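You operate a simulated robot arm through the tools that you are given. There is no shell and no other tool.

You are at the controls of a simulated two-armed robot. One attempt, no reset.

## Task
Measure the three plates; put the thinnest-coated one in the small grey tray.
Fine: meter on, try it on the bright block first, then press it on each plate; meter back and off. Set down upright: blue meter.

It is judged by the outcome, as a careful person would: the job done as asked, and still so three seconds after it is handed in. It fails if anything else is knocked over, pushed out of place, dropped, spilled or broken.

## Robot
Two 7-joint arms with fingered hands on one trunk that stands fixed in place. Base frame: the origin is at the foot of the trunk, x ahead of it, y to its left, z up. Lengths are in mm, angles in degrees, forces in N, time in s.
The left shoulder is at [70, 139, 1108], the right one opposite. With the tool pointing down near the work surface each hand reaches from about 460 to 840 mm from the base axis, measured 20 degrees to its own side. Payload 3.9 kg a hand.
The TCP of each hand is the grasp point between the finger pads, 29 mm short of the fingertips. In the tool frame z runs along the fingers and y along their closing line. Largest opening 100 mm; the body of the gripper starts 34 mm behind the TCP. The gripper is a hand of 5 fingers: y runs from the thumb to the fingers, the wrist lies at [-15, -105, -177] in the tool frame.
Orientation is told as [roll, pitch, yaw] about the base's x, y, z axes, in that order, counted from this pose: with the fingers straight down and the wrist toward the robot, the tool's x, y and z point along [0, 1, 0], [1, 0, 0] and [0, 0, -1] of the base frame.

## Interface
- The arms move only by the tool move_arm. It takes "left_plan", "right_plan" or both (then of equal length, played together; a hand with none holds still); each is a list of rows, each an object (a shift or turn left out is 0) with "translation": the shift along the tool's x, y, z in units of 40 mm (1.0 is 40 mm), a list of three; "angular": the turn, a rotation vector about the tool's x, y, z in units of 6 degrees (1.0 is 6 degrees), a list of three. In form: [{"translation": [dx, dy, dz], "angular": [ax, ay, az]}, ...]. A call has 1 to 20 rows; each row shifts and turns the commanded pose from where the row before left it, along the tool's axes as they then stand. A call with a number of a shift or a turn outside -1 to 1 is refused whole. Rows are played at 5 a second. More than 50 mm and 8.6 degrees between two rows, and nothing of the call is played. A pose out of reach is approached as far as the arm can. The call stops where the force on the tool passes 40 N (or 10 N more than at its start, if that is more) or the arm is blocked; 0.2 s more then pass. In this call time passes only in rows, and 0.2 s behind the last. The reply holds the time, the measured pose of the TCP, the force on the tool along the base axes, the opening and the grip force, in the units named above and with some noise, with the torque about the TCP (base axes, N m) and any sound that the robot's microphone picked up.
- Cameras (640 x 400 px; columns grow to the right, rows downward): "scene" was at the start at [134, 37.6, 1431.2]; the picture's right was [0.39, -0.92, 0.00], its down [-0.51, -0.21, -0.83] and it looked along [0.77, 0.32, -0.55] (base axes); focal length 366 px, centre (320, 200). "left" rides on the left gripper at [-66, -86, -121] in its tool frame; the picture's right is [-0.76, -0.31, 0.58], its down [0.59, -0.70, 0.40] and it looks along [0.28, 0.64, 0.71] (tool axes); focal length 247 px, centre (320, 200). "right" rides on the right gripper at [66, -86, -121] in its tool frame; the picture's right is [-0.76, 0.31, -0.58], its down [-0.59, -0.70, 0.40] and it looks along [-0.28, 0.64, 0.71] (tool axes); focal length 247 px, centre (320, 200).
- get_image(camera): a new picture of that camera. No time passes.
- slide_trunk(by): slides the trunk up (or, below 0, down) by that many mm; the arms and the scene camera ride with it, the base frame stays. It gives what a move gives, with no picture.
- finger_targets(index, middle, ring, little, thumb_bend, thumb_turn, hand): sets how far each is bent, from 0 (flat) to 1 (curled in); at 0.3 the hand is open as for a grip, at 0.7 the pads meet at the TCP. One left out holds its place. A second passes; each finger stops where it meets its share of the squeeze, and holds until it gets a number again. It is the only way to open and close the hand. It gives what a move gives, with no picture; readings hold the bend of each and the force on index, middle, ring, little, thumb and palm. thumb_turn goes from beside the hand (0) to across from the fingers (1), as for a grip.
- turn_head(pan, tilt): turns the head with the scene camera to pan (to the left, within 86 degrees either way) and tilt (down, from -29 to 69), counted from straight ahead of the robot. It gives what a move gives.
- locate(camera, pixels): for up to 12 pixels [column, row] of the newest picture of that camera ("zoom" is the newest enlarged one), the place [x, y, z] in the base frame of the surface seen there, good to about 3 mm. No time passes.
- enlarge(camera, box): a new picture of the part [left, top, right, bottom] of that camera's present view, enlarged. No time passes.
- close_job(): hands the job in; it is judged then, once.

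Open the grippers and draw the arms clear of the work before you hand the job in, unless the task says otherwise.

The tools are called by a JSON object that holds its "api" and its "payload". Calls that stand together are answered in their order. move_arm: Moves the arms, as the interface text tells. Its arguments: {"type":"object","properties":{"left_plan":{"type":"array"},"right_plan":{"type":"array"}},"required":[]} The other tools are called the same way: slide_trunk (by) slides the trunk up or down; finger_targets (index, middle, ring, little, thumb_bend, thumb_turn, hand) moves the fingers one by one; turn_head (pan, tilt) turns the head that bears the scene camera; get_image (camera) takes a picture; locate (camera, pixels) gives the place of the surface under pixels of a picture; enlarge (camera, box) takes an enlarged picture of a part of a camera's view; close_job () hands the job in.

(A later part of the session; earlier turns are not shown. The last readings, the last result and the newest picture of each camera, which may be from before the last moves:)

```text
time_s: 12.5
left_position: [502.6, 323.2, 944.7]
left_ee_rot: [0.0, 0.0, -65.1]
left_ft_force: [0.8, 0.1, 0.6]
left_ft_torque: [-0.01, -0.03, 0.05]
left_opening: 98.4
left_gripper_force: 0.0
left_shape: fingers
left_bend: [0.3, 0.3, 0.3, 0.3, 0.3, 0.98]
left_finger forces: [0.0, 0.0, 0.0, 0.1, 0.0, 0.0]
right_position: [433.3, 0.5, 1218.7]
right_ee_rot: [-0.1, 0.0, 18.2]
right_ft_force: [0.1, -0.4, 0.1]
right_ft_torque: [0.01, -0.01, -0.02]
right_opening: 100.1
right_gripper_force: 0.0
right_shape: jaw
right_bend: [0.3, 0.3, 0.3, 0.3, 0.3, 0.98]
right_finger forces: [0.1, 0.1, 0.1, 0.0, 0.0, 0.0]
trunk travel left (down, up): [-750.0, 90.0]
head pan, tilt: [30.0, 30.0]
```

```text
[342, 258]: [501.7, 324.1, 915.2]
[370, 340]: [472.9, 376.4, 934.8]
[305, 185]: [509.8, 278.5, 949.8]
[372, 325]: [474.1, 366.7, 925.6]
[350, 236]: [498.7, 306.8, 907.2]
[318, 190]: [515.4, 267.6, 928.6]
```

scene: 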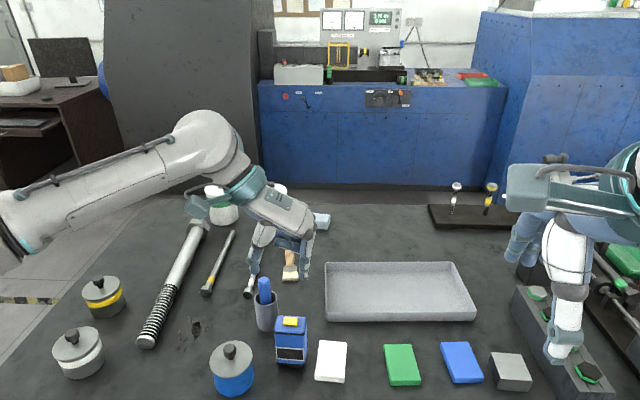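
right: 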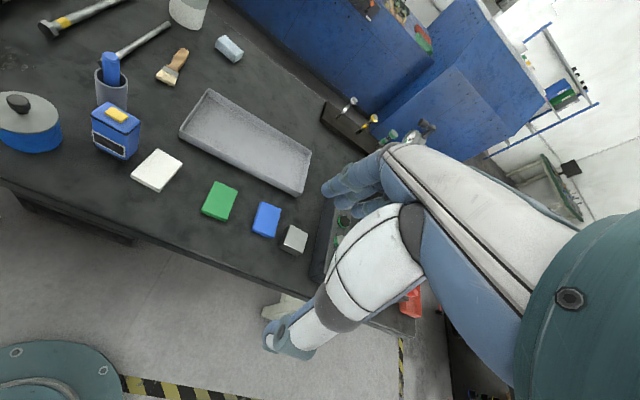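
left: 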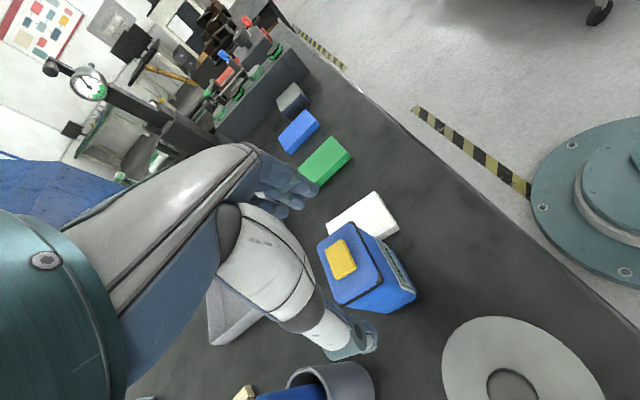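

The TCP is at (502.6,323.2,944.7) with fingers straddling the meter. Descend 51 mm to the grip height.

{"api": "move_arm", "payload": {"left_plan": [{"translation": [0, 0, 0.45]}, {"translation": [0, 0, 0.45]}, {"translation": [0, 0, 0.3]}, {"translation": [0, 0, 0.08]}]}}

{"api": "enlarge", "payload": {"camera": "scene", "box": [230, 250, 350, 370]}}

{"api": "enlarge", "payload": {"camera": "right", "box": [20, 40, 200, 200]}}

{"api": "get_image", "payload": {"camera": "left"}}

```text
time_s: 13.5
left_position: [502.2, 325.3, 894.5]
left_ee_rot: [0.0, 0.0, -65.0]
left_ft_force: [-0.2, -0.2, 0.5]
left_ft_torque: [0.0, 0.01, 0.02]
left_opening: 98.6
left_gripper_force: 0.1
left_shape: fingers
left_bend: [0.3, 0.3, 0.3, 0.3, 0.3, 0.98]
left_finger forces: [0.1, 0.0, 0.0, 0.0, 0.0, 0.1]
right_position: [432.9, 0.6, 1217.7]
right_ee_rot: [-0.2, 0.0, 18.2]
right_ft_force: [0.2, 0.8, -0.4]
right_ft_torque: [0.01, 0.04, 0.01]
right_opening: 100.0
right_gripper_force: 0.1
right_shape: jaw
right_bend: [0.3, 0.3, 0.3, 0.3, 0.3, 0.98]
right_finger forces: [0.0, 0.0, 0.1, 0.0, 0.0, 0.0]
trunk travel left (down, up): [-750.0, 90.0]
head pan, tilt: [30.0, 30.0]
```

```text
3.33 times, centred on (290, 310) of scene
```

zoom: 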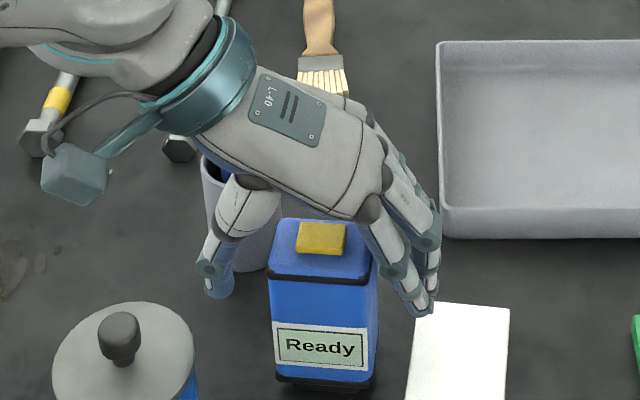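

```text
2.50 times, centred on (110, 120) of right
```

zoom: 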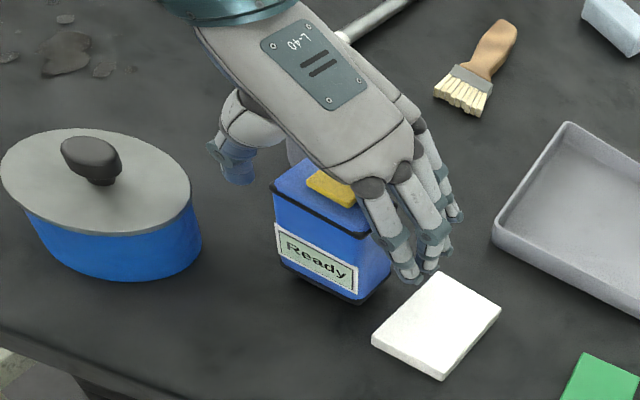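

```text
taken
```

left: 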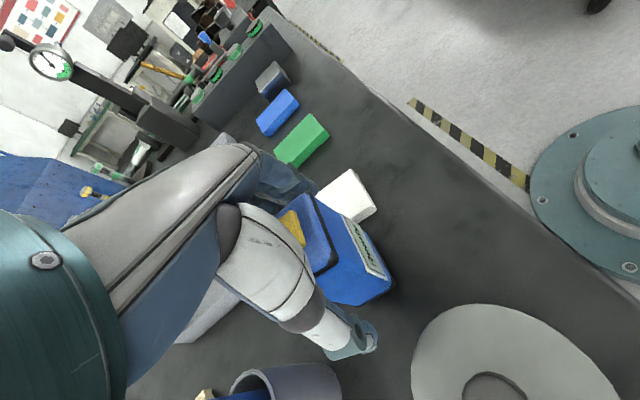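

The hand straddles the meter with no contact forces. I close index, middle and thumb gently first.

{"api": "finger_targets", "payload": {"hand": "left", "index": 0.48, "middle": 0.48, "thumb_bend": 0.48}}

{"api": "enlarge", "payload": {"camera": "scene", "box": [230, 270, 350, 370]}}

```text
time_s: 14.5
left_position: [500.8, 324.5, 894.0]
left_ee_rot: [0.0, -0.1, -65.1]
left_ft_force: [0.0, -0.4, 0.0]
left_ft_torque: [-0.01, 0.02, -0.01]
left_opening: 57.4
left_gripper_force: 1.0
left_shape: fingers
left_bend: [0.47, 0.48, 0.3, 0.3, 0.47, 0.98]
left_finger forces: [0.9, 0.0, 0.0, 0.0, 0.9, 0.1]
right_position: [432.7, 0.1, 1216.9]
right_ee_rot: [0.0, 0.1, 18.2]
right_ft_force: [-0.4, -0.6, 0.5]
right_ft_torque: [-0.02, 0.02, 0.0]
right_opening: 99.6
right_gripper_force: 0.0
right_shape: jaw
right_bend: [0.3, 0.3, 0.3, 0.3, 0.3, 0.98]
right_finger forces: [0.0, 0.1, 0.0, 0.0, 0.1, 0.0]
trunk travel left (down, up): [-750.0, 90.0]
head pan, tilt: [30.0, 30.0]
```

```text
4.00 times, centred on (290, 320) of scene
```

zoom: 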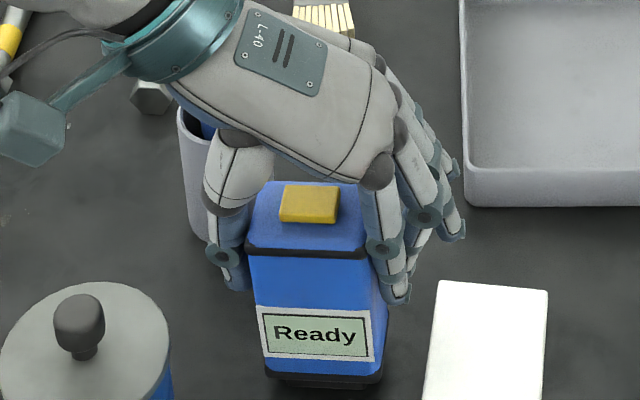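

Index and thumb touch evenly (0.9 N each). I tighten the squeeze.

{"api": "finger_targets", "payload": {"hand": "left", "index": 0.58, "middle": 0.58, "thumb_bend": 0.58}}

{"api": "enlarge", "payload": {"camera": "scene", "box": [230, 270, 350, 370]}}

```text
time_s: 15.5
left_position: [501.1, 324.0, 894.9]
left_ee_rot: [0.0, 0.1, -65.1]
left_ft_force: [1.8, -0.4, 0.3]
left_ft_torque: [0.01, -0.03, -0.03]
left_opening: 52.7
left_gripper_force: 9.6
left_shape: fingers
left_bend: [0.51, 0.53, 0.3, 0.3, 0.51, 0.97]
left_finger forces: [6.9, 3.2, 0.0, 0.1, 9.5, 0.0]
right_position: [432.6, 1.0, 1217.6]
right_ee_rot: [0.0, 0.1, 18.2]
right_ft_force: [0.9, -0.8, 0.0]
right_ft_torque: [0.03, 0.01, -0.02]
right_opening: 99.8
right_gripper_force: 0.0
right_shape: jaw
right_bend: [0.3, 0.3, 0.3, 0.3, 0.3, 0.98]
right_finger forces: [0.0, 0.0, 0.0, 0.1, 0.0, 0.0]
trunk travel left (down, up): [-750.0, 90.0]
head pan, tilt: [30.0, 30.0]
```

```text
4.00 times, centred on (290, 320) of scene
```

zoom: 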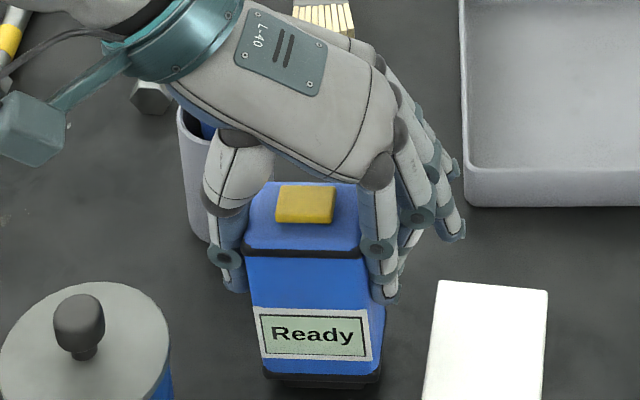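

Grip: index 6.9, middle 3.2, thumb 9.5 N, meter still upright. I firm up slightly and lift 20 mm to check the hold.

{"api": "finger_targets", "payload": {"hand": "left", "index": 0.62, "middle": 0.62, "thumb_bend": 0.62}}

{"api": "move_arm", "payload": {"left_plan": [{"translation": [0, 0, -0.25]}, {"translation": [0, 0, -0.25]}]}}

{"api": "enlarge", "payload": {"camera": "scene", "box": [230, 270, 350, 370]}}

{"api": "enlarge", "payload": {"camera": "right", "box": [20, 40, 200, 200]}}

```text
time_s: 16.5
left_position: [501.6, 325.0, 894.1]
left_ee_rot: [-0.1, -0.1, -65.2]
left_ft_force: [1.7, -0.1, -0.5]
left_ft_torque: [-0.05, -0.01, 0.02]
left_opening: 52.2
left_gripper_force: 15.5
left_shape: fingers
left_bend: [0.53, 0.55, 0.3, 0.3, 0.53, 0.97]
left_finger forces: [10.5, 5.5, 0.0, 0.0, 15.8, 0.0]
right_position: [432.8, 0.4, 1218.0]
right_ee_rot: [0.0, 0.0, 18.2]
right_ft_force: [0.5, 0.1, 0.0]
right_ft_torque: [-0.02, 0.01, 0.0]
right_opening: 100.2
right_gripper_force: 0.1
right_shape: jaw
right_bend: [0.3, 0.3, 0.3, 0.3, 0.3, 0.98]
right_finger forces: [0.0, 0.0, 0.0, 0.0, 0.1, 0.1]
trunk travel left (down, up): [-750.0, 90.0]
head pan, tilt: [30.0, 30.0]
```

```text
time_s: 17.1
left_position: [502.1, 324.1, 914.3]
left_ee_rot: [0.0, 0.0, -65.1]
left_ft_force: [0.1, 0.0, -2.1]
left_ft_torque: [-0.03, -0.02, -0.04]
left_opening: 52.5
left_gripper_force: 16.1
left_shape: fingers
left_bend: [0.53, 0.56, 0.3, 0.3, 0.53, 0.96]
left_finger forces: [10.5, 5.2, 0.0, 0.0, 15.9, 0.1]
right_position: [432.1, -0.2, 1218.0]
right_ee_rot: [0.0, 0.1, 18.2]
right_ft_force: [0.2, -1.2, -0.1]
right_ft_torque: [0.01, -0.03, 0.0]
right_opening: 100.0
right_gripper_force: 0.1
right_shape: jaw
right_bend: [0.3, 0.3, 0.3, 0.3, 0.3, 0.98]
right_finger forces: [0.0, 0.0, 0.1, 0.1, 0.0, 0.0]
trunk travel left (down, up): [-750.0, 90.0]
head pan, tilt: [30.0, 30.0]
```

```text
4.00 times, centred on (290, 320) of scene
```

zoom: 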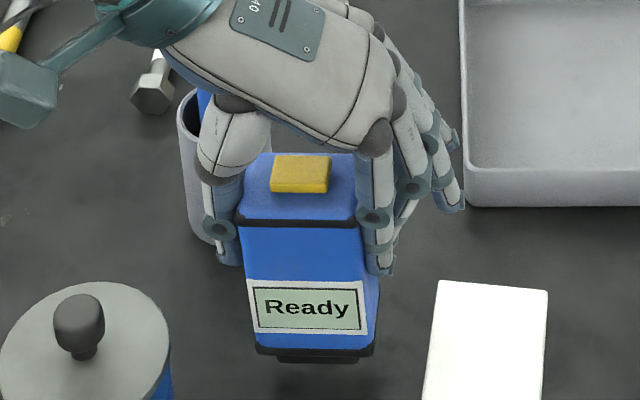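

```text
2.50 times, centred on (110, 120) of right
```

zoom: 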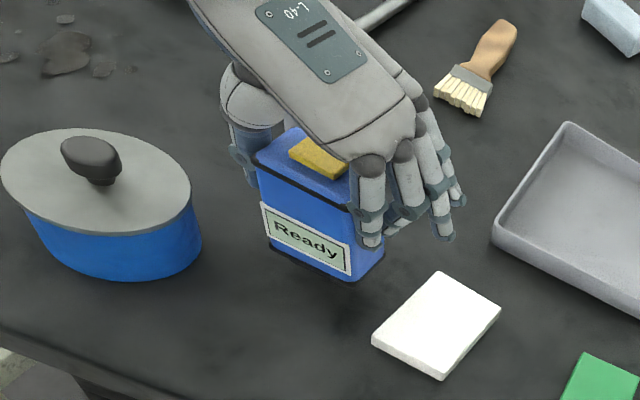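

The meter is held, weight about 2 N, upright. Now I locate the block and plates precisely in an enlarged view, since the head moved.

{"api": "enlarge", "payload": {"camera": "scene", "box": [370, 320, 550, 400]}}

```text
3.56 times, centred on (460, 360) of scene
```

zoom: 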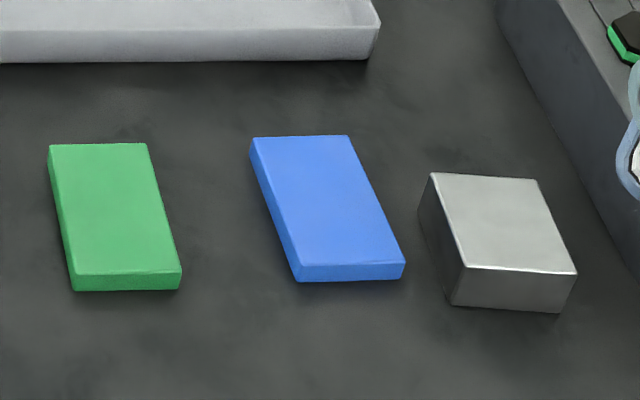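

{"api": "locate", "payload": {"camera": "zoom", "pixels": [[436, 178], [533, 184], [570, 268], [467, 262], [503, 225], [455, 300], [555, 308], [550, 35]]}}

{"api": "locate", "payload": {"camera": "zoom", "pixels": [[253, 140], [346, 138], [400, 260], [301, 262], [325, 200], [52, 147], [144, 147], [176, 266], [76, 271], [112, 208]]}}

```text
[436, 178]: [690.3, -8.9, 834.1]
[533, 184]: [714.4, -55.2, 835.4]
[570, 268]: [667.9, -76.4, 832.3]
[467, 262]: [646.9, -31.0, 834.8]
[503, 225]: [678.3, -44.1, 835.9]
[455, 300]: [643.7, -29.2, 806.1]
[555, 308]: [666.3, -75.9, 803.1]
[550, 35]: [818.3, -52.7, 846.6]
```

```text
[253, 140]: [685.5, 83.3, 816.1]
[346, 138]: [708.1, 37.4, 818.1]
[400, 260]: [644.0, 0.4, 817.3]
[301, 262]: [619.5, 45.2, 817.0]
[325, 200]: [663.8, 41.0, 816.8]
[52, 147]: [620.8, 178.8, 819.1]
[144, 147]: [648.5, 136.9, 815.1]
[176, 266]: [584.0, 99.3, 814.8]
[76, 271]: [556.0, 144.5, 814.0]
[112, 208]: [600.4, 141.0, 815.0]
```

Block top centre is about (680,-43,835); plate centres: white (541,259), green (602,140), blue (664,42), tops about 816. Before carrying the meter across I check the height of the dark stack beside the block.

{"api": "get_image", "payload": {"camera": "scene"}}

{"api": "locate", "payload": {"camera": "scene", "pixels": [[587, 372], [540, 295], [515, 290], [575, 345], [565, 395], [600, 395], [530, 320], [560, 345], [540, 350]]}}

```text
taken
```

scene: 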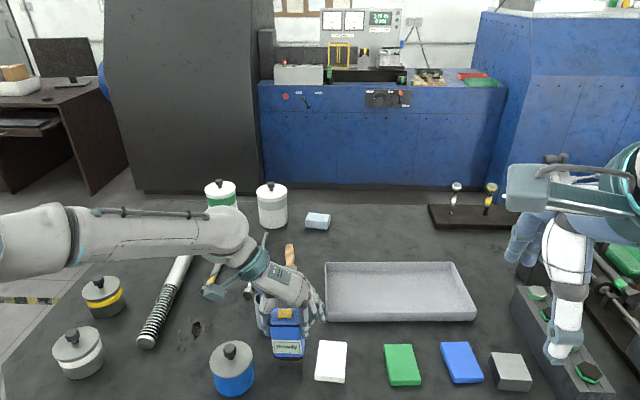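

```text
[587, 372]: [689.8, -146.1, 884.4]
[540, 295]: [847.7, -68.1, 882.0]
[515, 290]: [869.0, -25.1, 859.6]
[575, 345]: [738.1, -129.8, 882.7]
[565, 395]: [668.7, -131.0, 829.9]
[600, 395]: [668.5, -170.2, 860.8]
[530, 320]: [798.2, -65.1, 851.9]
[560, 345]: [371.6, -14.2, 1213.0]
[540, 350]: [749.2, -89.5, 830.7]
```

The stack tops out near 884 (hexes), well below the fingertips (≥900) at block height. I raise the meter and carry it along tool y to above the block.

{"api": "move_arm", "payload": {"left_plan": [{"translation": [0, 0, -0.7]}, {"translation": [0, 0, -0.75]}, {"translation": [0, 0.4, 0]}, {"translation": [0, 0.8, 0]}, {"translation": [0, 0.9, 0]}, {"translation": [0, 0.9, 0]}, {"translation": [0, 0.9, 0]}, {"translation": [0, 0.9, 0]}]}}

{"api": "get_image", "payload": {"camera": "scene"}}

{"api": "get_image", "payload": {"camera": "right"}}

```text
time_s: 18.9
left_position: [584.7, 147.9, 972.7]
left_ee_rot: [-0.1, 0.0, -65.2]
left_ft_force: [-0.5, -0.1, -1.5]
left_ft_torque: [0.02, 0.0, -0.02]
left_opening: 52.3
left_gripper_force: 15.8
left_shape: fingers
left_bend: [0.53, 0.56, 0.3, 0.3, 0.53, 0.96]
left_finger forces: [10.4, 5.2, 0.0, 0.1, 15.6, 0.1]
right_position: [433.4, -1.4, 1217.2]
right_ee_rot: [0.0, 0.0, 18.2]
right_ft_force: [0.4, 0.7, -0.4]
right_ft_torque: [0.04, 0.02, 0.01]
right_opening: 99.9
right_gripper_force: 0.1
right_shape: jaw
right_bend: [0.3, 0.3, 0.3, 0.3, 0.3, 0.98]
right_finger forces: [0.0, 0.1, 0.1, 0.0, 0.0, 0.1]
trunk travel left (down, up): [-750.0, 90.0]
head pan, tilt: [30.0, 30.0]
```

```text
taken
```

scene: 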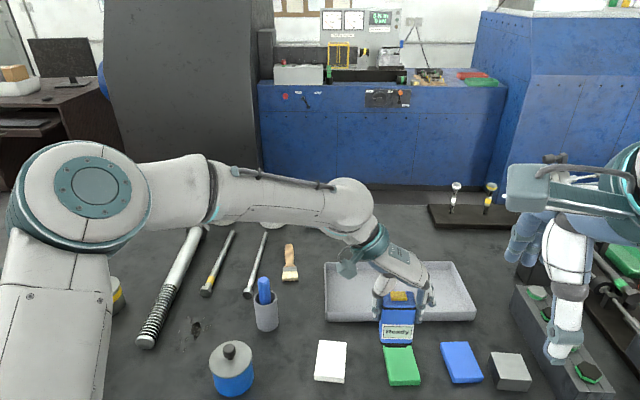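

```text
taken
```

right: 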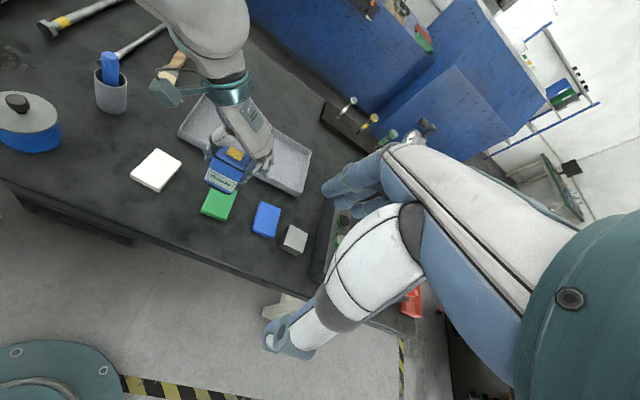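

The carry goes well and the forearm stays clear of the right hand. I continue to above the block.

{"api": "move_arm", "payload": {"left_plan": [{"translation": [0, 0.9, 0]}, {"translation": [0, 0.9, 0]}, {"translation": [0, 0.9, 0]}, {"translation": [0, 0.9, 0]}, {"translation": [0, 0.9, 0]}, {"translation": [0.02, 0.6, 0]}, {"translation": [0, 0.2, 0]}]}}

{"api": "get_image", "payload": {"camera": "scene"}}

{"api": "get_image", "payload": {"camera": "right"}}

```text
time_s: 20.5
left_position: [671.8, -42.3, 972.2]
left_ee_rot: [0.0, 0.0, -65.1]
left_ft_force: [-0.3, -0.3, -1.6]
left_ft_torque: [-0.01, 0.0, 0.0]
left_opening: 51.9
left_gripper_force: 15.7
left_shape: fingers
left_bend: [0.53, 0.56, 0.3, 0.3, 0.53, 0.96]
left_finger forces: [10.2, 5.1, 0.0, 0.0, 15.5, 0.1]
right_position: [431.9, -0.2, 1218.0]
right_ee_rot: [0.0, 0.0, 18.3]
right_ft_force: [0.4, -0.1, -0.1]
right_ft_torque: [0.05, 0.01, -0.02]
right_opening: 99.9
right_gripper_force: 0.1
right_shape: jaw
right_bend: [0.3, 0.3, 0.3, 0.3, 0.3, 0.98]
right_finger forces: [0.1, 0.0, 0.0, 0.0, 0.0, 0.0]
trunk travel left (down, up): [-750.0, 90.0]
head pan, tilt: [30.0, 30.0]
```

```text
taken
```

scene: 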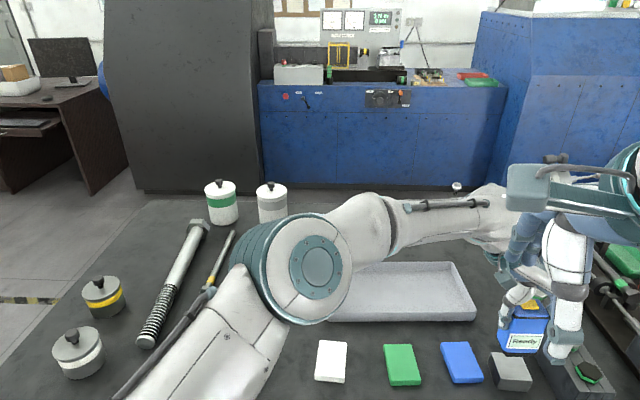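

```text
taken
```

right: 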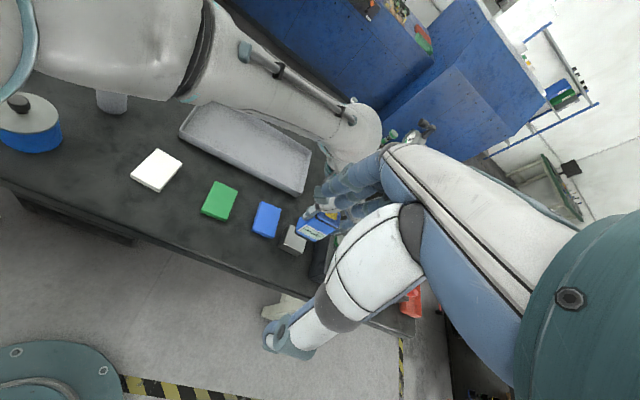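

The meter is over the block; its display is at (522,342) in the scene. I shift the right arm 100 mm to the right to clear the sight lines.

{"api": "move_arm", "payload": {"right_plan": [{"translation": [-0.6, -0.2, -0.1]}, {"translation": [-0.6, -0.2, -0.1]}, {"translation": [-0.6, -0.2, -0.1]}, {"translation": [-0.6, -0.2, -0.1]}]}}

{"api": "get_image", "payload": {"camera": "scene"}}

{"api": "get_image", "payload": {"camera": "right"}}

{"api": "get_image", "payload": {"camera": "left"}}

```text
time_s: 21.5
left_position: [670.5, -43.2, 972.6]
left_ee_rot: [-0.1, 0.1, -65.1]
left_ft_force: [0.5, -0.5, -1.6]
left_ft_torque: [0.01, 0.02, -0.03]
left_opening: 52.0
left_gripper_force: 15.7
left_shape: fingers
left_bend: [0.53, 0.56, 0.3, 0.3, 0.53, 0.96]
left_finger forces: [10.3, 5.2, 0.1, 0.0, 15.5, 0.0]
right_position: [432.2, -103.3, 1231.9]
right_ee_rot: [0.0, 0.0, 18.3]
right_ft_force: [0.1, 0.2, -0.1]
right_ft_torque: [0.03, -0.02, 0.01]
right_opening: 99.8
right_gripper_force: 0.0
right_shape: jaw
right_bend: [0.3, 0.3, 0.3, 0.3, 0.3, 0.98]
right_finger forces: [0.1, 0.0, 0.1, 0.0, 0.0, 0.0]
trunk travel left (down, up): [-750.0, 90.0]
head pan, tilt: [30.0, 30.0]
```

```text
taken
```

scene: 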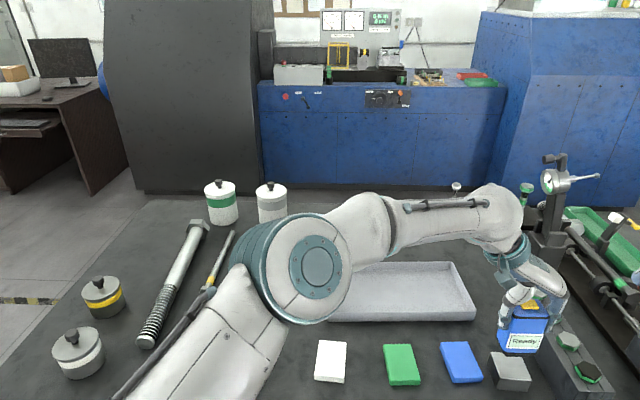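

```text
taken
```

right: 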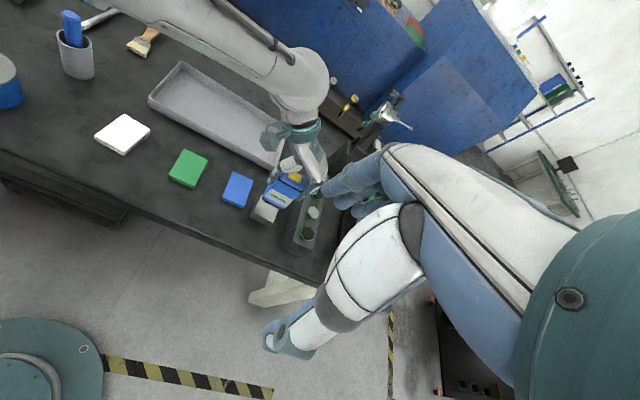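

```text
taken
```

left: 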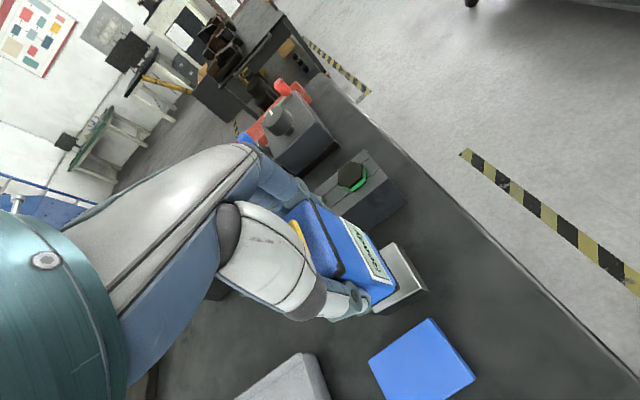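

Very clear views now. The meter centre is about (676,-41), so I nudge +3/+4 mm and descend to just above the block top (835).

{"api": "move_arm", "payload": {"left_plan": [{"translation": [0.075, 0.1, 0.3]}, {"translation": [0, 0, 0.35]}, {"translation": [0, 0, 0.25]}]}}

{"api": "enlarge", "payload": {"camera": "scene", "box": [460, 270, 580, 400]}}

{"api": "enlarge", "payload": {"camera": "right", "box": [220, 140, 340, 260]}}

```text
time_s: 22.3
left_position: [676.7, -44.4, 937.1]
left_ee_rot: [0.0, 0.1, -65.0]
left_ft_force: [0.5, 0.9, -2.1]
left_ft_torque: [-0.03, -0.03, -0.01]
left_opening: 51.8
left_gripper_force: 15.4
left_shape: fingers
left_bend: [0.53, 0.56, 0.3, 0.3, 0.53, 0.96]
left_finger forces: [10.3, 5.2, 0.0, 0.1, 15.5, 0.0]
right_position: [434.4, -100.6, 1232.5]
right_ee_rot: [0.1, -0.1, 18.3]
right_ft_force: [0.4, -0.4, -0.4]
right_ft_torque: [0.01, 0.01, 0.02]
right_opening: 99.9
right_gripper_force: 0.0
right_shape: jaw
right_bend: [0.3, 0.3, 0.3, 0.3, 0.3, 0.98]
right_finger forces: [0.0, 0.0, 0.1, 0.1, 0.0, 0.0]
trunk travel left (down, up): [-750.0, 90.0]
head pan, tilt: [30.0, 30.0]
```

```text
3.08 times, centred on (520, 335) of scene
```

zoom: 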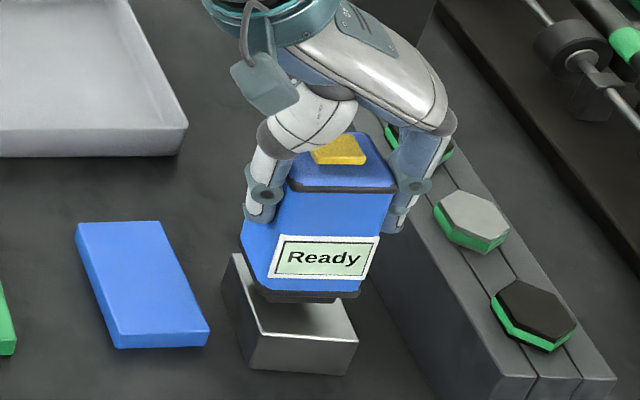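

```text
3.33 times, centred on (280, 200) of right
```

zoom: 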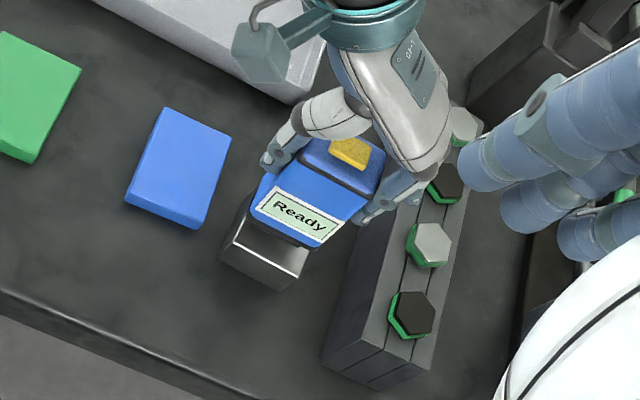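

Meter hovers about 5-7 mm above the block, well centred. I lower slowly until contact.

{"api": "move_arm", "payload": {"left_plan": [{"translation": [0, 0, 0.06]}, {"translation": [0, 0, 0.06]}, {"translation": [0, 0, 0.04]}]}}

{"api": "enlarge", "payload": {"camera": "scene", "box": [470, 290, 570, 400]}}

```text
time_s: 23.1
left_position: [676.1, -45.0, 931.0]
left_ee_rot: [0.0, -0.1, -65.1]
left_ft_force: [0.3, 0.4, -1.5]
left_ft_torque: [0.01, 0.01, -0.03]
left_opening: 52.1
left_gripper_force: 14.8
left_shape: fingers
left_bend: [0.53, 0.56, 0.3, 0.3, 0.53, 0.96]
left_finger forces: [10.4, 5.2, 0.0, 0.0, 15.6, 0.1]
right_position: [432.6, -103.0, 1233.2]
right_ee_rot: [0.1, 0.0, 18.2]
right_ft_force: [0.0, 0.6, 0.4]
right_ft_torque: [-0.02, 0.02, 0.0]
right_opening: 99.9
right_gripper_force: 0.0
right_shape: jaw
right_bend: [0.3, 0.3, 0.3, 0.3, 0.3, 0.98]
right_finger forces: [0.1, 0.0, 0.1, 0.0, 0.0, 0.0]
trunk travel left (down, up): [-750.0, 90.0]
head pan, tilt: [30.0, 30.0]
```

```text
3.64 times, centred on (520, 345) of scene
```

zoom: 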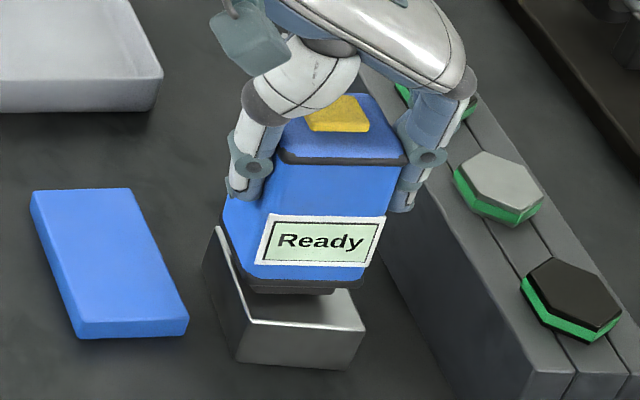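

No contact yet (force still just the weight). I continue down in small steps.

{"api": "move_arm", "payload": {"left_plan": [{"translation": [0, 0, 0.03]}, {"translation": [0, 0, 0.03]}]}}

{"api": "enlarge", "payload": {"camera": "scene", "box": [470, 290, 570, 400]}}

```text
time_s: 23.7
left_position: [676.0, -44.7, 928.9]
left_ee_rot: [-0.1, 0.0, -65.2]
left_ft_force: [-0.5, 0.3, -0.3]
left_ft_torque: [-0.01, 0.02, 0.0]
left_opening: 52.2
left_gripper_force: 15.6
left_shape: fingers
left_bend: [0.53, 0.56, 0.3, 0.3, 0.53, 0.96]
left_finger forces: [10.4, 5.1, 0.1, 0.0, 15.5, 0.1]
right_position: [432.7, -101.4, 1231.9]
right_ee_rot: [0.0, 0.1, 18.2]
right_ft_force: [-0.3, 0.2, -0.7]
right_ft_torque: [0.02, 0.02, -0.02]
right_opening: 99.8
right_gripper_force: 0.0
right_shape: jaw
right_bend: [0.3, 0.3, 0.3, 0.3, 0.3, 0.98]
right_finger forces: [0.0, 0.0, 0.0, 0.0, 0.0, 0.0]
trunk travel left (down, up): [-750.0, 90.0]
head pan, tilt: [30.0, 30.0]
```

```text
3.64 times, centred on (520, 345) of scene
```

zoom: 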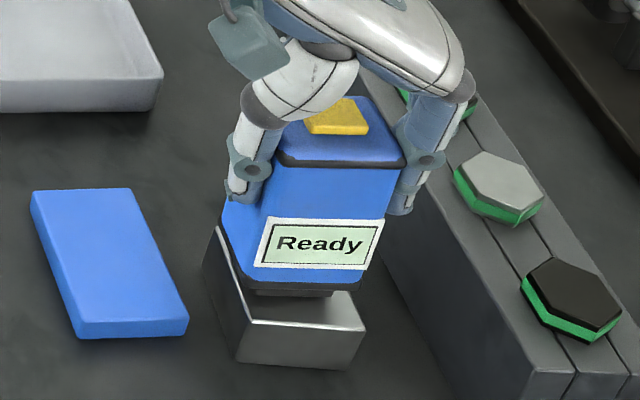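

The weight is coming off the hand (force near 0), so contact has begun. I press a little further.

{"api": "move_arm", "payload": {"left_plan": [{"translation": [0, 0, 0.03]}, {"translation": [0, 0, 0.03]}]}}

{"api": "enlarge", "payload": {"camera": "scene", "box": [470, 290, 570, 400]}}

```text
time_s: 24.3
left_position: [677.0, -44.2, 927.2]
left_ee_rot: [0.1, -0.2, -65.0]
left_ft_force: [-1.4, -1.0, 4.6]
left_ft_torque: [0.12, 0.05, 0.04]
left_opening: 52.0
left_gripper_force: 15.3
left_shape: fingers
left_bend: [0.53, 0.56, 0.3, 0.3, 0.53, 0.96]
left_finger forces: [10.5, 5.2, 0.1, 0.0, 15.4, 0.1]
right_position: [431.4, -102.1, 1233.5]
right_ee_rot: [-0.1, 0.0, 18.2]
right_ft_force: [0.5, 0.2, -0.6]
right_ft_torque: [0.01, 0.02, 0.02]
right_opening: 99.8
right_gripper_force: 0.1
right_shape: jaw
right_bend: [0.3, 0.3, 0.3, 0.3, 0.3, 0.98]
right_finger forces: [0.0, 0.1, 0.0, 0.1, 0.0, 0.0]
trunk travel left (down, up): [-750.0, 90.0]
head pan, tilt: [30.0, 30.0]
```

```text
3.64 times, centred on (520, 345) of scene
```

zoom: 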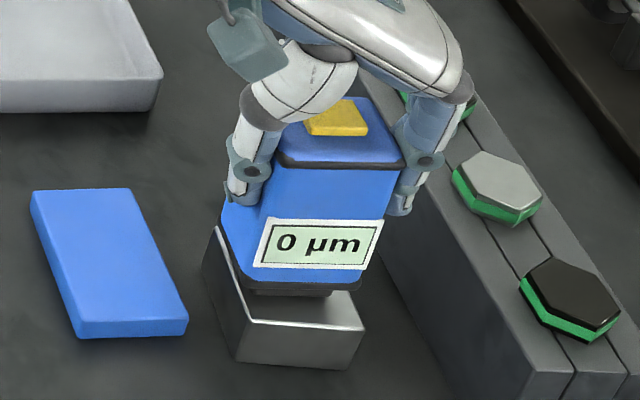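

The display reads "0 µm" on the bright block. I lift, and move back to above the blue plate (centre (664,42)).

{"api": "move_arm", "payload": {"left_plan": [{"translation": [0, 0, -0.2]}, {"translation": [0, 0, -0.8]}, {"translation": [0.125, -0.5, 0]}, {"translation": [0.125, -0.6, 0]}, {"translation": [0.125, -0.6, 0]}, {"translation": [0.125, -0.38, 0]}]}}

{"api": "get_image", "payload": {"camera": "scene"}}

{"api": "enlarge", "payload": {"camera": "scene", "box": [420, 280, 540, 400]}}

```text
time_s: 25.7
left_position: [660.1, 39.1, 964.7]
left_ee_rot: [0.0, 0.0, -65.1]
left_ft_force: [-0.1, 0.5, -1.6]
left_ft_torque: [-0.03, 0.0, 0.0]
left_opening: 52.0
left_gripper_force: 15.6
left_shape: fingers
left_bend: [0.53, 0.56, 0.3, 0.3, 0.53, 0.96]
left_finger forces: [10.4, 5.2, 0.0, 0.0, 15.7, 0.0]
right_position: [432.7, -100.3, 1232.2]
right_ee_rot: [-0.1, 0.1, 18.2]
right_ft_force: [0.9, -0.1, -0.9]
right_ft_torque: [0.0, -0.02, -0.01]
right_opening: 99.4
right_gripper_force: 0.0
right_shape: jaw
right_bend: [0.3, 0.3, 0.3, 0.3, 0.3, 0.98]
right_finger forces: [0.0, 0.0, 0.1, 0.0, 0.0, 0.0]
trunk travel left (down, up): [-750.0, 90.0]
head pan, tilt: [30.0, 30.0]
```

```text
taken
```

scene: 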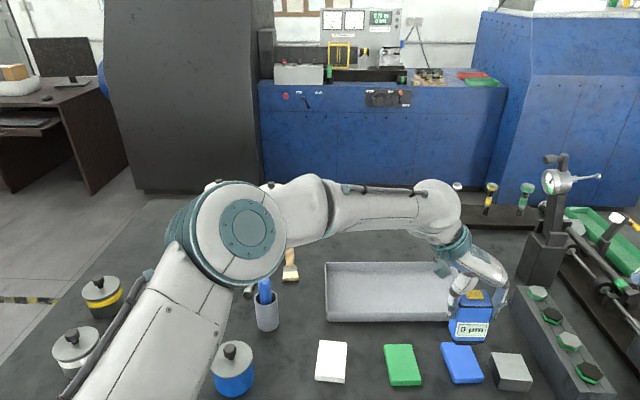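

```text
3.33 times, centred on (480, 340) of scene
```

zoom: 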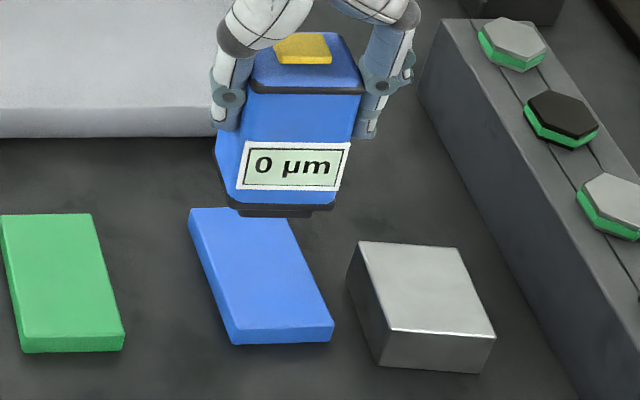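

The display holds 0 µm, the block is undisturbed. I lower toward the blue plate (top about 817, expected contact at TCP z of about 910).

{"api": "move_arm", "payload": {"left_plan": [{"translation": [0, 0, 0.4]}, {"translation": [0, 0, 0.5]}, {"translation": [0, 0, 0.3]}, {"translation": [0, 0, 0.08]}, {"translation": [0, 0, 0.03]}]}}

{"api": "enlarge", "payload": {"camera": "scene", "box": [410, 290, 520, 400]}}

```text
time_s: 26.9
left_position: [659.4, 38.5, 912.2]
left_ee_rot: [0.0, -0.1, -65.0]
left_ft_force: [1.3, 0.2, -1.1]
left_ft_torque: [0.01, -0.01, 0.03]
left_opening: 52.0
left_gripper_force: 16.0
left_shape: fingers
left_bend: [0.53, 0.56, 0.3, 0.3, 0.53, 0.96]
left_finger forces: [10.5, 5.2, 0.0, 0.0, 15.7, 0.1]
right_position: [432.5, -100.8, 1232.7]
right_ee_rot: [0.0, 0.0, 18.1]
right_ft_force: [-0.5, 0.6, 0.0]
right_ft_torque: [0.0, 0.01, 0.0]
right_opening: 99.8
right_gripper_force: 0.1
right_shape: jaw
right_bend: [0.3, 0.3, 0.3, 0.3, 0.3, 0.98]
right_finger forces: [0.0, 0.0, 0.0, 0.0, 0.1, 0.0]
trunk travel left (down, up): [-750.0, 90.0]
head pan, tilt: [30.0, 30.0]
```

```text
3.64 times, centred on (465, 345) of scene
```

zoom: 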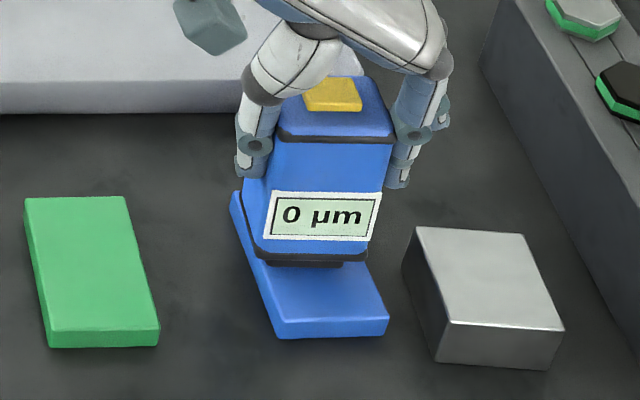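

Close to the blue plate, no contact yet. I continue down with 1 mm steps.

{"api": "move_arm", "payload": {"left_plan": [{"translation": [0, 0, 0.03]}, {"translation": [0, 0, 0.03]}, {"translation": [0, 0, 0.03]}]}}

{"api": "enlarge", "payload": {"camera": "scene", "box": [410, 290, 520, 400]}}

```text
time_s: 27.7
left_position: [660.1, 39.5, 909.9]
left_ee_rot: [0.2, -0.2, -65.1]
left_ft_force: [-0.8, 0.3, 0.8]
left_ft_torque: [0.06, 0.01, 0.02]
left_opening: 52.0
left_gripper_force: 15.5
left_shape: fingers
left_bend: [0.53, 0.56, 0.3, 0.3, 0.53, 0.96]
left_finger forces: [10.5, 5.2, 0.0, 0.1, 15.4, 0.0]
right_position: [431.3, -100.9, 1233.5]
right_ee_rot: [0.0, -0.1, 18.2]
right_ft_force: [0.4, -0.6, -0.2]
right_ft_torque: [0.01, -0.01, -0.01]
right_opening: 99.7
right_gripper_force: 0.1
right_shape: jaw
right_bend: [0.3, 0.3, 0.3, 0.3, 0.3, 0.98]
right_finger forces: [0.1, 0.0, 0.0, 0.0, 0.0, 0.0]
trunk travel left (down, up): [-750.0, 90.0]
head pan, tilt: [30.0, 30.0]
```

```text
3.64 times, centred on (465, 345) of scene
```

zoom: 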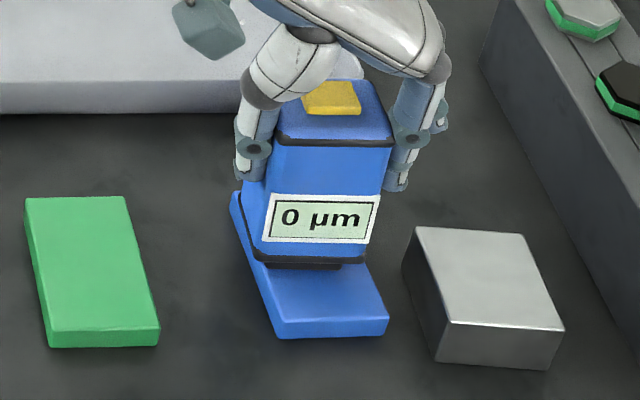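

Contact force is building (0.8 N). A little further, as on the block (about 5 N).

{"api": "move_arm", "payload": {"left_plan": [{"translation": [0, 0, 0.03]}, {"translation": [0, 0, 0.01]}]}}

{"api": "enlarge", "payload": {"camera": "scene", "box": [410, 290, 520, 400]}}

```text
time_s: 28.3
left_position: [658.9, 40.7, 909.0]
left_ee_rot: [0.1, -0.1, -65.0]
left_ft_force: [-0.7, -0.6, 5.7]
left_ft_torque: [0.1, -0.01, 0.01]
left_opening: 52.3
left_gripper_force: 15.4
left_shape: fingers
left_bend: [0.53, 0.56, 0.3, 0.3, 0.53, 0.96]
left_finger forces: [10.6, 5.5, 0.0, 0.1, 15.2, 0.1]
right_position: [431.3, -101.7, 1232.7]
right_ee_rot: [-0.1, 0.1, 18.2]
right_ft_force: [-0.4, 0.2, -0.2]
right_ft_torque: [0.0, 0.01, 0.04]
right_opening: 99.8
right_gripper_force: 0.0
right_shape: jaw
right_bend: [0.3, 0.3, 0.3, 0.3, 0.3, 0.98]
right_finger forces: [0.0, 0.1, 0.0, 0.0, 0.1, 0.1]
trunk travel left (down, up): [-750.0, 90.0]
head pan, tilt: [30.0, 30.0]
```

```text
3.64 times, centred on (465, 345) of scene
```

zoom: 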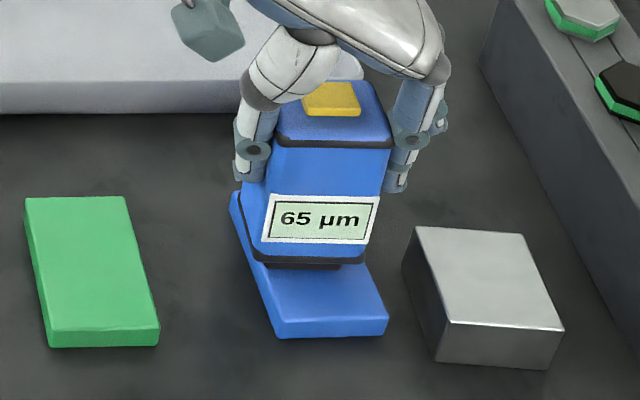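

Blue plate reads 65 µm. I lift and move to above the green plate (602,140).

{"api": "move_arm", "payload": {"left_plan": [{"translation": [0, 0, -0.2]}, {"translation": [0, 0, -0.8]}, {"translation": [-0.09, -0.6, 0]}, {"translation": [-0.09, -0.8, 0]}, {"translation": [-0.09, -0.8, 0]}, {"translation": [-0.1, -0.68, 0]}]}}

{"api": "enlarge", "payload": {"camera": "scene", "box": [350, 270, 480, 400]}}

```text
time_s: 29.7
left_position: [597.2, 138.8, 947.5]
left_ee_rot: [0.0, -0.2, -65.1]
left_ft_force: [-0.3, -0.1, -1.3]
left_ft_torque: [0.0, 0.0, 0.01]
left_opening: 51.7
left_gripper_force: 15.4
left_shape: fingers
left_bend: [0.53, 0.56, 0.3, 0.3, 0.53, 0.96]
left_finger forces: [10.4, 5.3, 0.1, 0.0, 15.7, 0.0]
right_position: [432.8, -100.5, 1231.3]
right_ee_rot: [-0.1, 0.0, 18.2]
right_ft_force: [0.1, 0.9, -0.2]
right_ft_torque: [0.0, 0.01, 0.06]
right_opening: 99.6
right_gripper_force: 0.0
right_shape: jaw
right_bend: [0.3, 0.3, 0.3, 0.3, 0.3, 0.98]
right_finger forces: [0.0, 0.0, 0.0, 0.0, 0.0, 0.1]
trunk travel left (down, up): [-750.0, 90.0]
head pan, tilt: [30.0, 30.0]
```

```text
3.08 times, centred on (415, 335) of scene
```

zoom: 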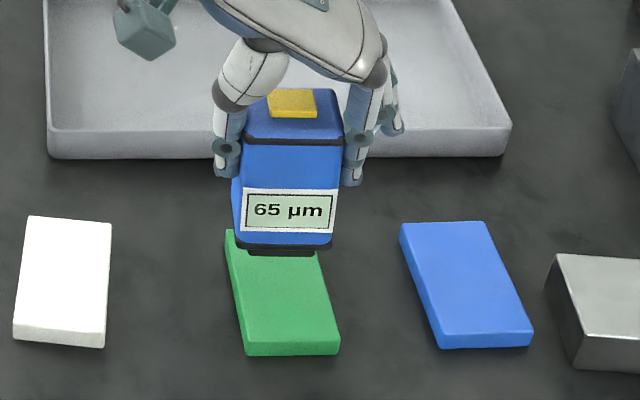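

The blue plate is unmoved; the meter is over green. I lower to just above it.

{"api": "move_arm", "payload": {"left_plan": [{"translation": [0, 0, 0.3]}, {"translation": [0, 0, 0.35]}, {"translation": [0, 0, 0.15]}, {"translation": [0, 0, 0.05]}, {"translation": [0, 0, 0.03]}]}}

{"api": "enlarge", "payload": {"camera": "scene", "box": [350, 280, 470, 400]}}

```text
time_s: 30.9
left_position: [599.5, 136.9, 912.7]
left_ee_rot: [-0.1, 0.1, -65.1]
left_ft_force: [0.2, 0.3, -1.8]
left_ft_torque: [-0.04, 0.02, 0.02]
left_opening: 51.8
left_gripper_force: 15.6
left_shape: fingers
left_bend: [0.53, 0.56, 0.3, 0.3, 0.53, 0.96]
left_finger forces: [10.5, 5.2, 0.0, 0.0, 15.7, 0.0]
right_position: [433.0, -101.7, 1233.7]
right_ee_rot: [-0.1, 0.0, 18.2]
right_ft_force: [0.2, 0.5, 0.3]
right_ft_torque: [-0.02, -0.05, -0.02]
right_opening: 100.0
right_gripper_force: 0.1
right_shape: jaw
right_bend: [0.3, 0.3, 0.3, 0.3, 0.3, 0.98]
right_finger forces: [0.0, 0.0, 0.1, 0.1, 0.1, 0.0]
trunk travel left (down, up): [-750.0, 90.0]
head pan, tilt: [30.0, 30.0]
```

```text
3.33 times, centred on (410, 340) of scene
```

zoom: 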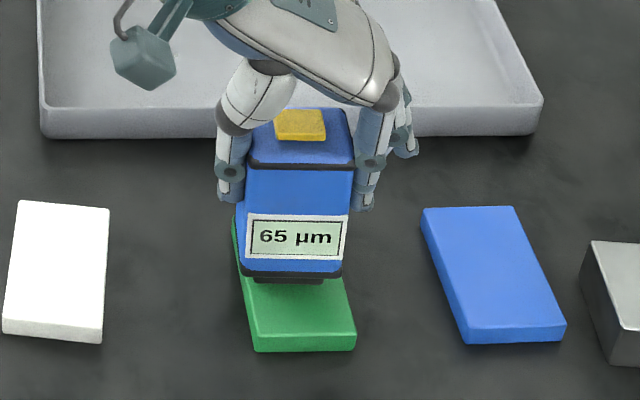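

Just above green, no contact yet. I continue in 1 mm steps.

{"api": "move_arm", "payload": {"left_plan": [{"translation": [0, 0, 0.03]}, {"translation": [0, 0, 0.03]}, {"translation": [0, 0, 0.03]}]}}

{"api": "enlarge", "payload": {"camera": "scene", "box": [350, 280, 470, 400]}}

```text
time_s: 31.7
left_position: [599.5, 136.6, 909.4]
left_ee_rot: [0.1, -0.1, -65.0]
left_ft_force: [-0.1, -0.4, 2.9]
left_ft_torque: [0.08, 0.01, -0.02]
left_opening: 51.6
left_gripper_force: 16.0
left_shape: fingers
left_bend: [0.53, 0.56, 0.3, 0.3, 0.53, 0.96]
left_finger forces: [10.4, 5.1, 0.0, 0.0, 15.5, 0.0]
right_position: [432.3, -101.1, 1232.9]
right_ee_rot: [-0.1, 0.0, 18.2]
right_ft_force: [-0.2, -0.3, 0.0]
right_ft_torque: [0.02, -0.01, 0.02]
right_opening: 99.8
right_gripper_force: 0.0
right_shape: jaw
right_bend: [0.3, 0.3, 0.3, 0.3, 0.3, 0.98]
right_finger forces: [0.1, 0.0, 0.1, 0.0, 0.0, 0.0]
trunk travel left (down, up): [-750.0, 90.0]
head pan, tilt: [30.0, 30.0]
```

```text
3.33 times, centred on (410, 340) of scene
```

zoom: 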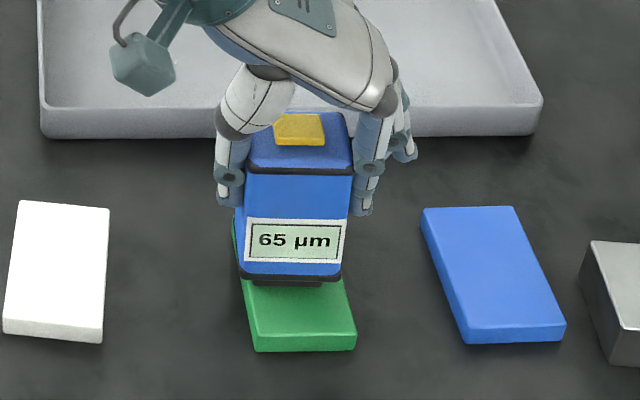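

Force 2.9 N but the display still holds 65 µm from before; I press slightly harder to make sure it triggers.

{"api": "move_arm", "payload": {"left_plan": [{"translation": [0, 0, 0.02]}, {"translation": [0, 0, 0.015]}]}}

{"api": "enlarge", "payload": {"camera": "scene", "box": [350, 280, 470, 400]}}

```text
time_s: 32.3
left_position: [598.5, 136.5, 909.7]
left_ee_rot: [0.1, -0.2, -65.0]
left_ft_force: [1.0, -0.1, 7.7]
left_ft_torque: [0.13, 0.04, 0.01]
left_opening: 51.9
left_gripper_force: 15.7
left_shape: fingers
left_bend: [0.53, 0.56, 0.3, 0.3, 0.53, 0.96]
left_finger forces: [10.7, 5.3, 0.1, 0.0, 15.1, 0.0]
right_position: [433.0, -102.5, 1232.9]
right_ee_rot: [0.0, -0.1, 18.1]
right_ft_force: [0.6, -0.9, 0.2]
right_ft_torque: [-0.01, 0.0, 0.01]
right_opening: 100.1
right_gripper_force: 0.1
right_shape: jaw
right_bend: [0.3, 0.3, 0.3, 0.3, 0.3, 0.98]
right_finger forces: [0.1, 0.1, 0.0, 0.0, 0.0, 0.0]
trunk travel left (down, up): [-750.0, 90.0]
head pan, tilt: [30.0, 30.0]
```

```text
3.33 times, centred on (410, 340) of scene
```

zoom: 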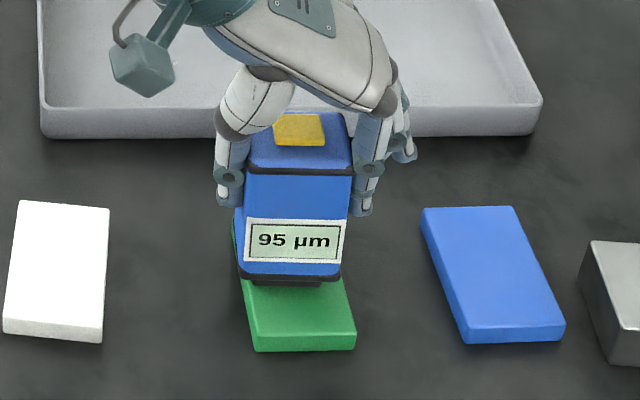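

Green plate reads 95 µm. I lift and move to above the white plate (541,259).

{"api": "move_arm", "payload": {"left_plan": [{"translation": [0, 0, -0.2]}, {"translation": [0, 0, -0.8]}, {"translation": [-0.03, -0.6, 0]}, {"translation": [-0.03, -0.8, 0]}, {"translation": [-0.03, -0.8, 0]}, {"translation": [-0.03, -0.7, 0]}, {"translation": [-0.03, -0.48, 0]}]}}

{"api": "enlarge", "payload": {"camera": "scene", "box": [270, 270, 430, 400]}}

```text
time_s: 33.9
left_position: [535.8, 256.3, 945.5]
left_ee_rot: [0.0, -0.2, -65.1]
left_ft_force: [-0.1, -0.3, -1.7]
left_ft_torque: [0.01, -0.01, 0.02]
left_opening: 51.8
left_gripper_force: 15.4
left_shape: fingers
left_bend: [0.53, 0.56, 0.3, 0.3, 0.53, 0.96]
left_finger forces: [10.2, 5.1, 0.1, 0.0, 15.5, 0.1]
right_position: [431.4, -101.2, 1231.9]
right_ee_rot: [0.0, 0.1, 18.3]
right_ft_force: [-1.2, 0.5, -0.6]
right_ft_torque: [0.02, -0.03, -0.03]
right_opening: 99.9
right_gripper_force: 0.2
right_shape: jaw
right_bend: [0.3, 0.3, 0.3, 0.3, 0.3, 0.98]
right_finger forces: [0.0, 0.0, 0.1, 0.0, 0.0, 0.0]
trunk travel left (down, up): [-750.0, 90.0]
head pan, tilt: [30.0, 30.0]
```

```text
3.08 times, centred on (350, 335) of scene
```

zoom: 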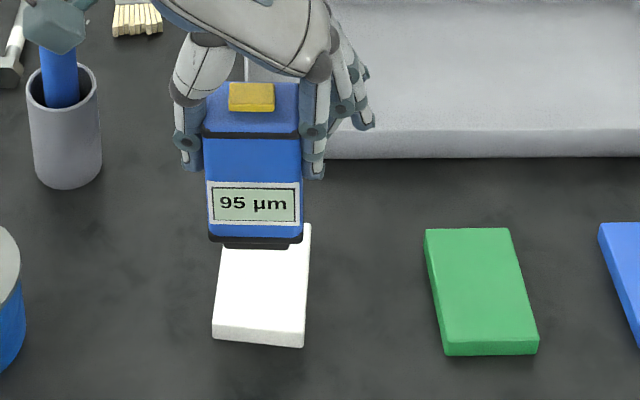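

Over the white plate, aligned. I lower to near contact.

{"api": "move_arm", "payload": {"left_plan": [{"translation": [0, 0, 0.3]}, {"translation": [0, 0, 0.3]}, {"translation": [0, 0, 0.15]}, {"translation": [0, 0, 0.05]}, {"translation": [0, 0, 0.05]}]}}

{"api": "enlarge", "payload": {"camera": "scene", "box": [280, 280, 400, 400]}}

```text
time_s: 35.1
left_position: [536.1, 259.1, 913.8]
left_ee_rot: [0.0, -0.1, -65.1]
left_ft_force: [-0.3, -0.4, -1.6]
left_ft_torque: [-0.04, 0.02, 0.01]
left_opening: 51.8
left_gripper_force: 15.4
left_shape: fingers
left_bend: [0.53, 0.56, 0.3, 0.3, 0.53, 0.96]
left_finger forces: [10.4, 5.1, 0.0, 0.0, 15.5, 0.0]
right_position: [433.8, -101.2, 1233.0]
right_ee_rot: [0.0, 0.0, 18.3]
right_ft_force: [-0.6, 0.0, 0.4]
right_ft_torque: [-0.02, -0.03, -0.01]
right_opening: 99.9
right_gripper_force: 0.1
right_shape: jaw
right_bend: [0.3, 0.3, 0.3, 0.3, 0.3, 0.98]
right_finger forces: [0.0, 0.0, 0.0, 0.0, 0.1, 0.0]
trunk travel left (down, up): [-750.0, 90.0]
head pan, tilt: [30.0, 30.0]
```

```text
3.33 times, centred on (340, 340) of scene
```

zoom: 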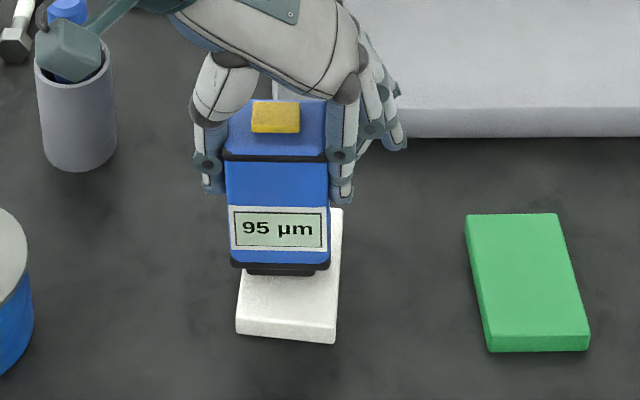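

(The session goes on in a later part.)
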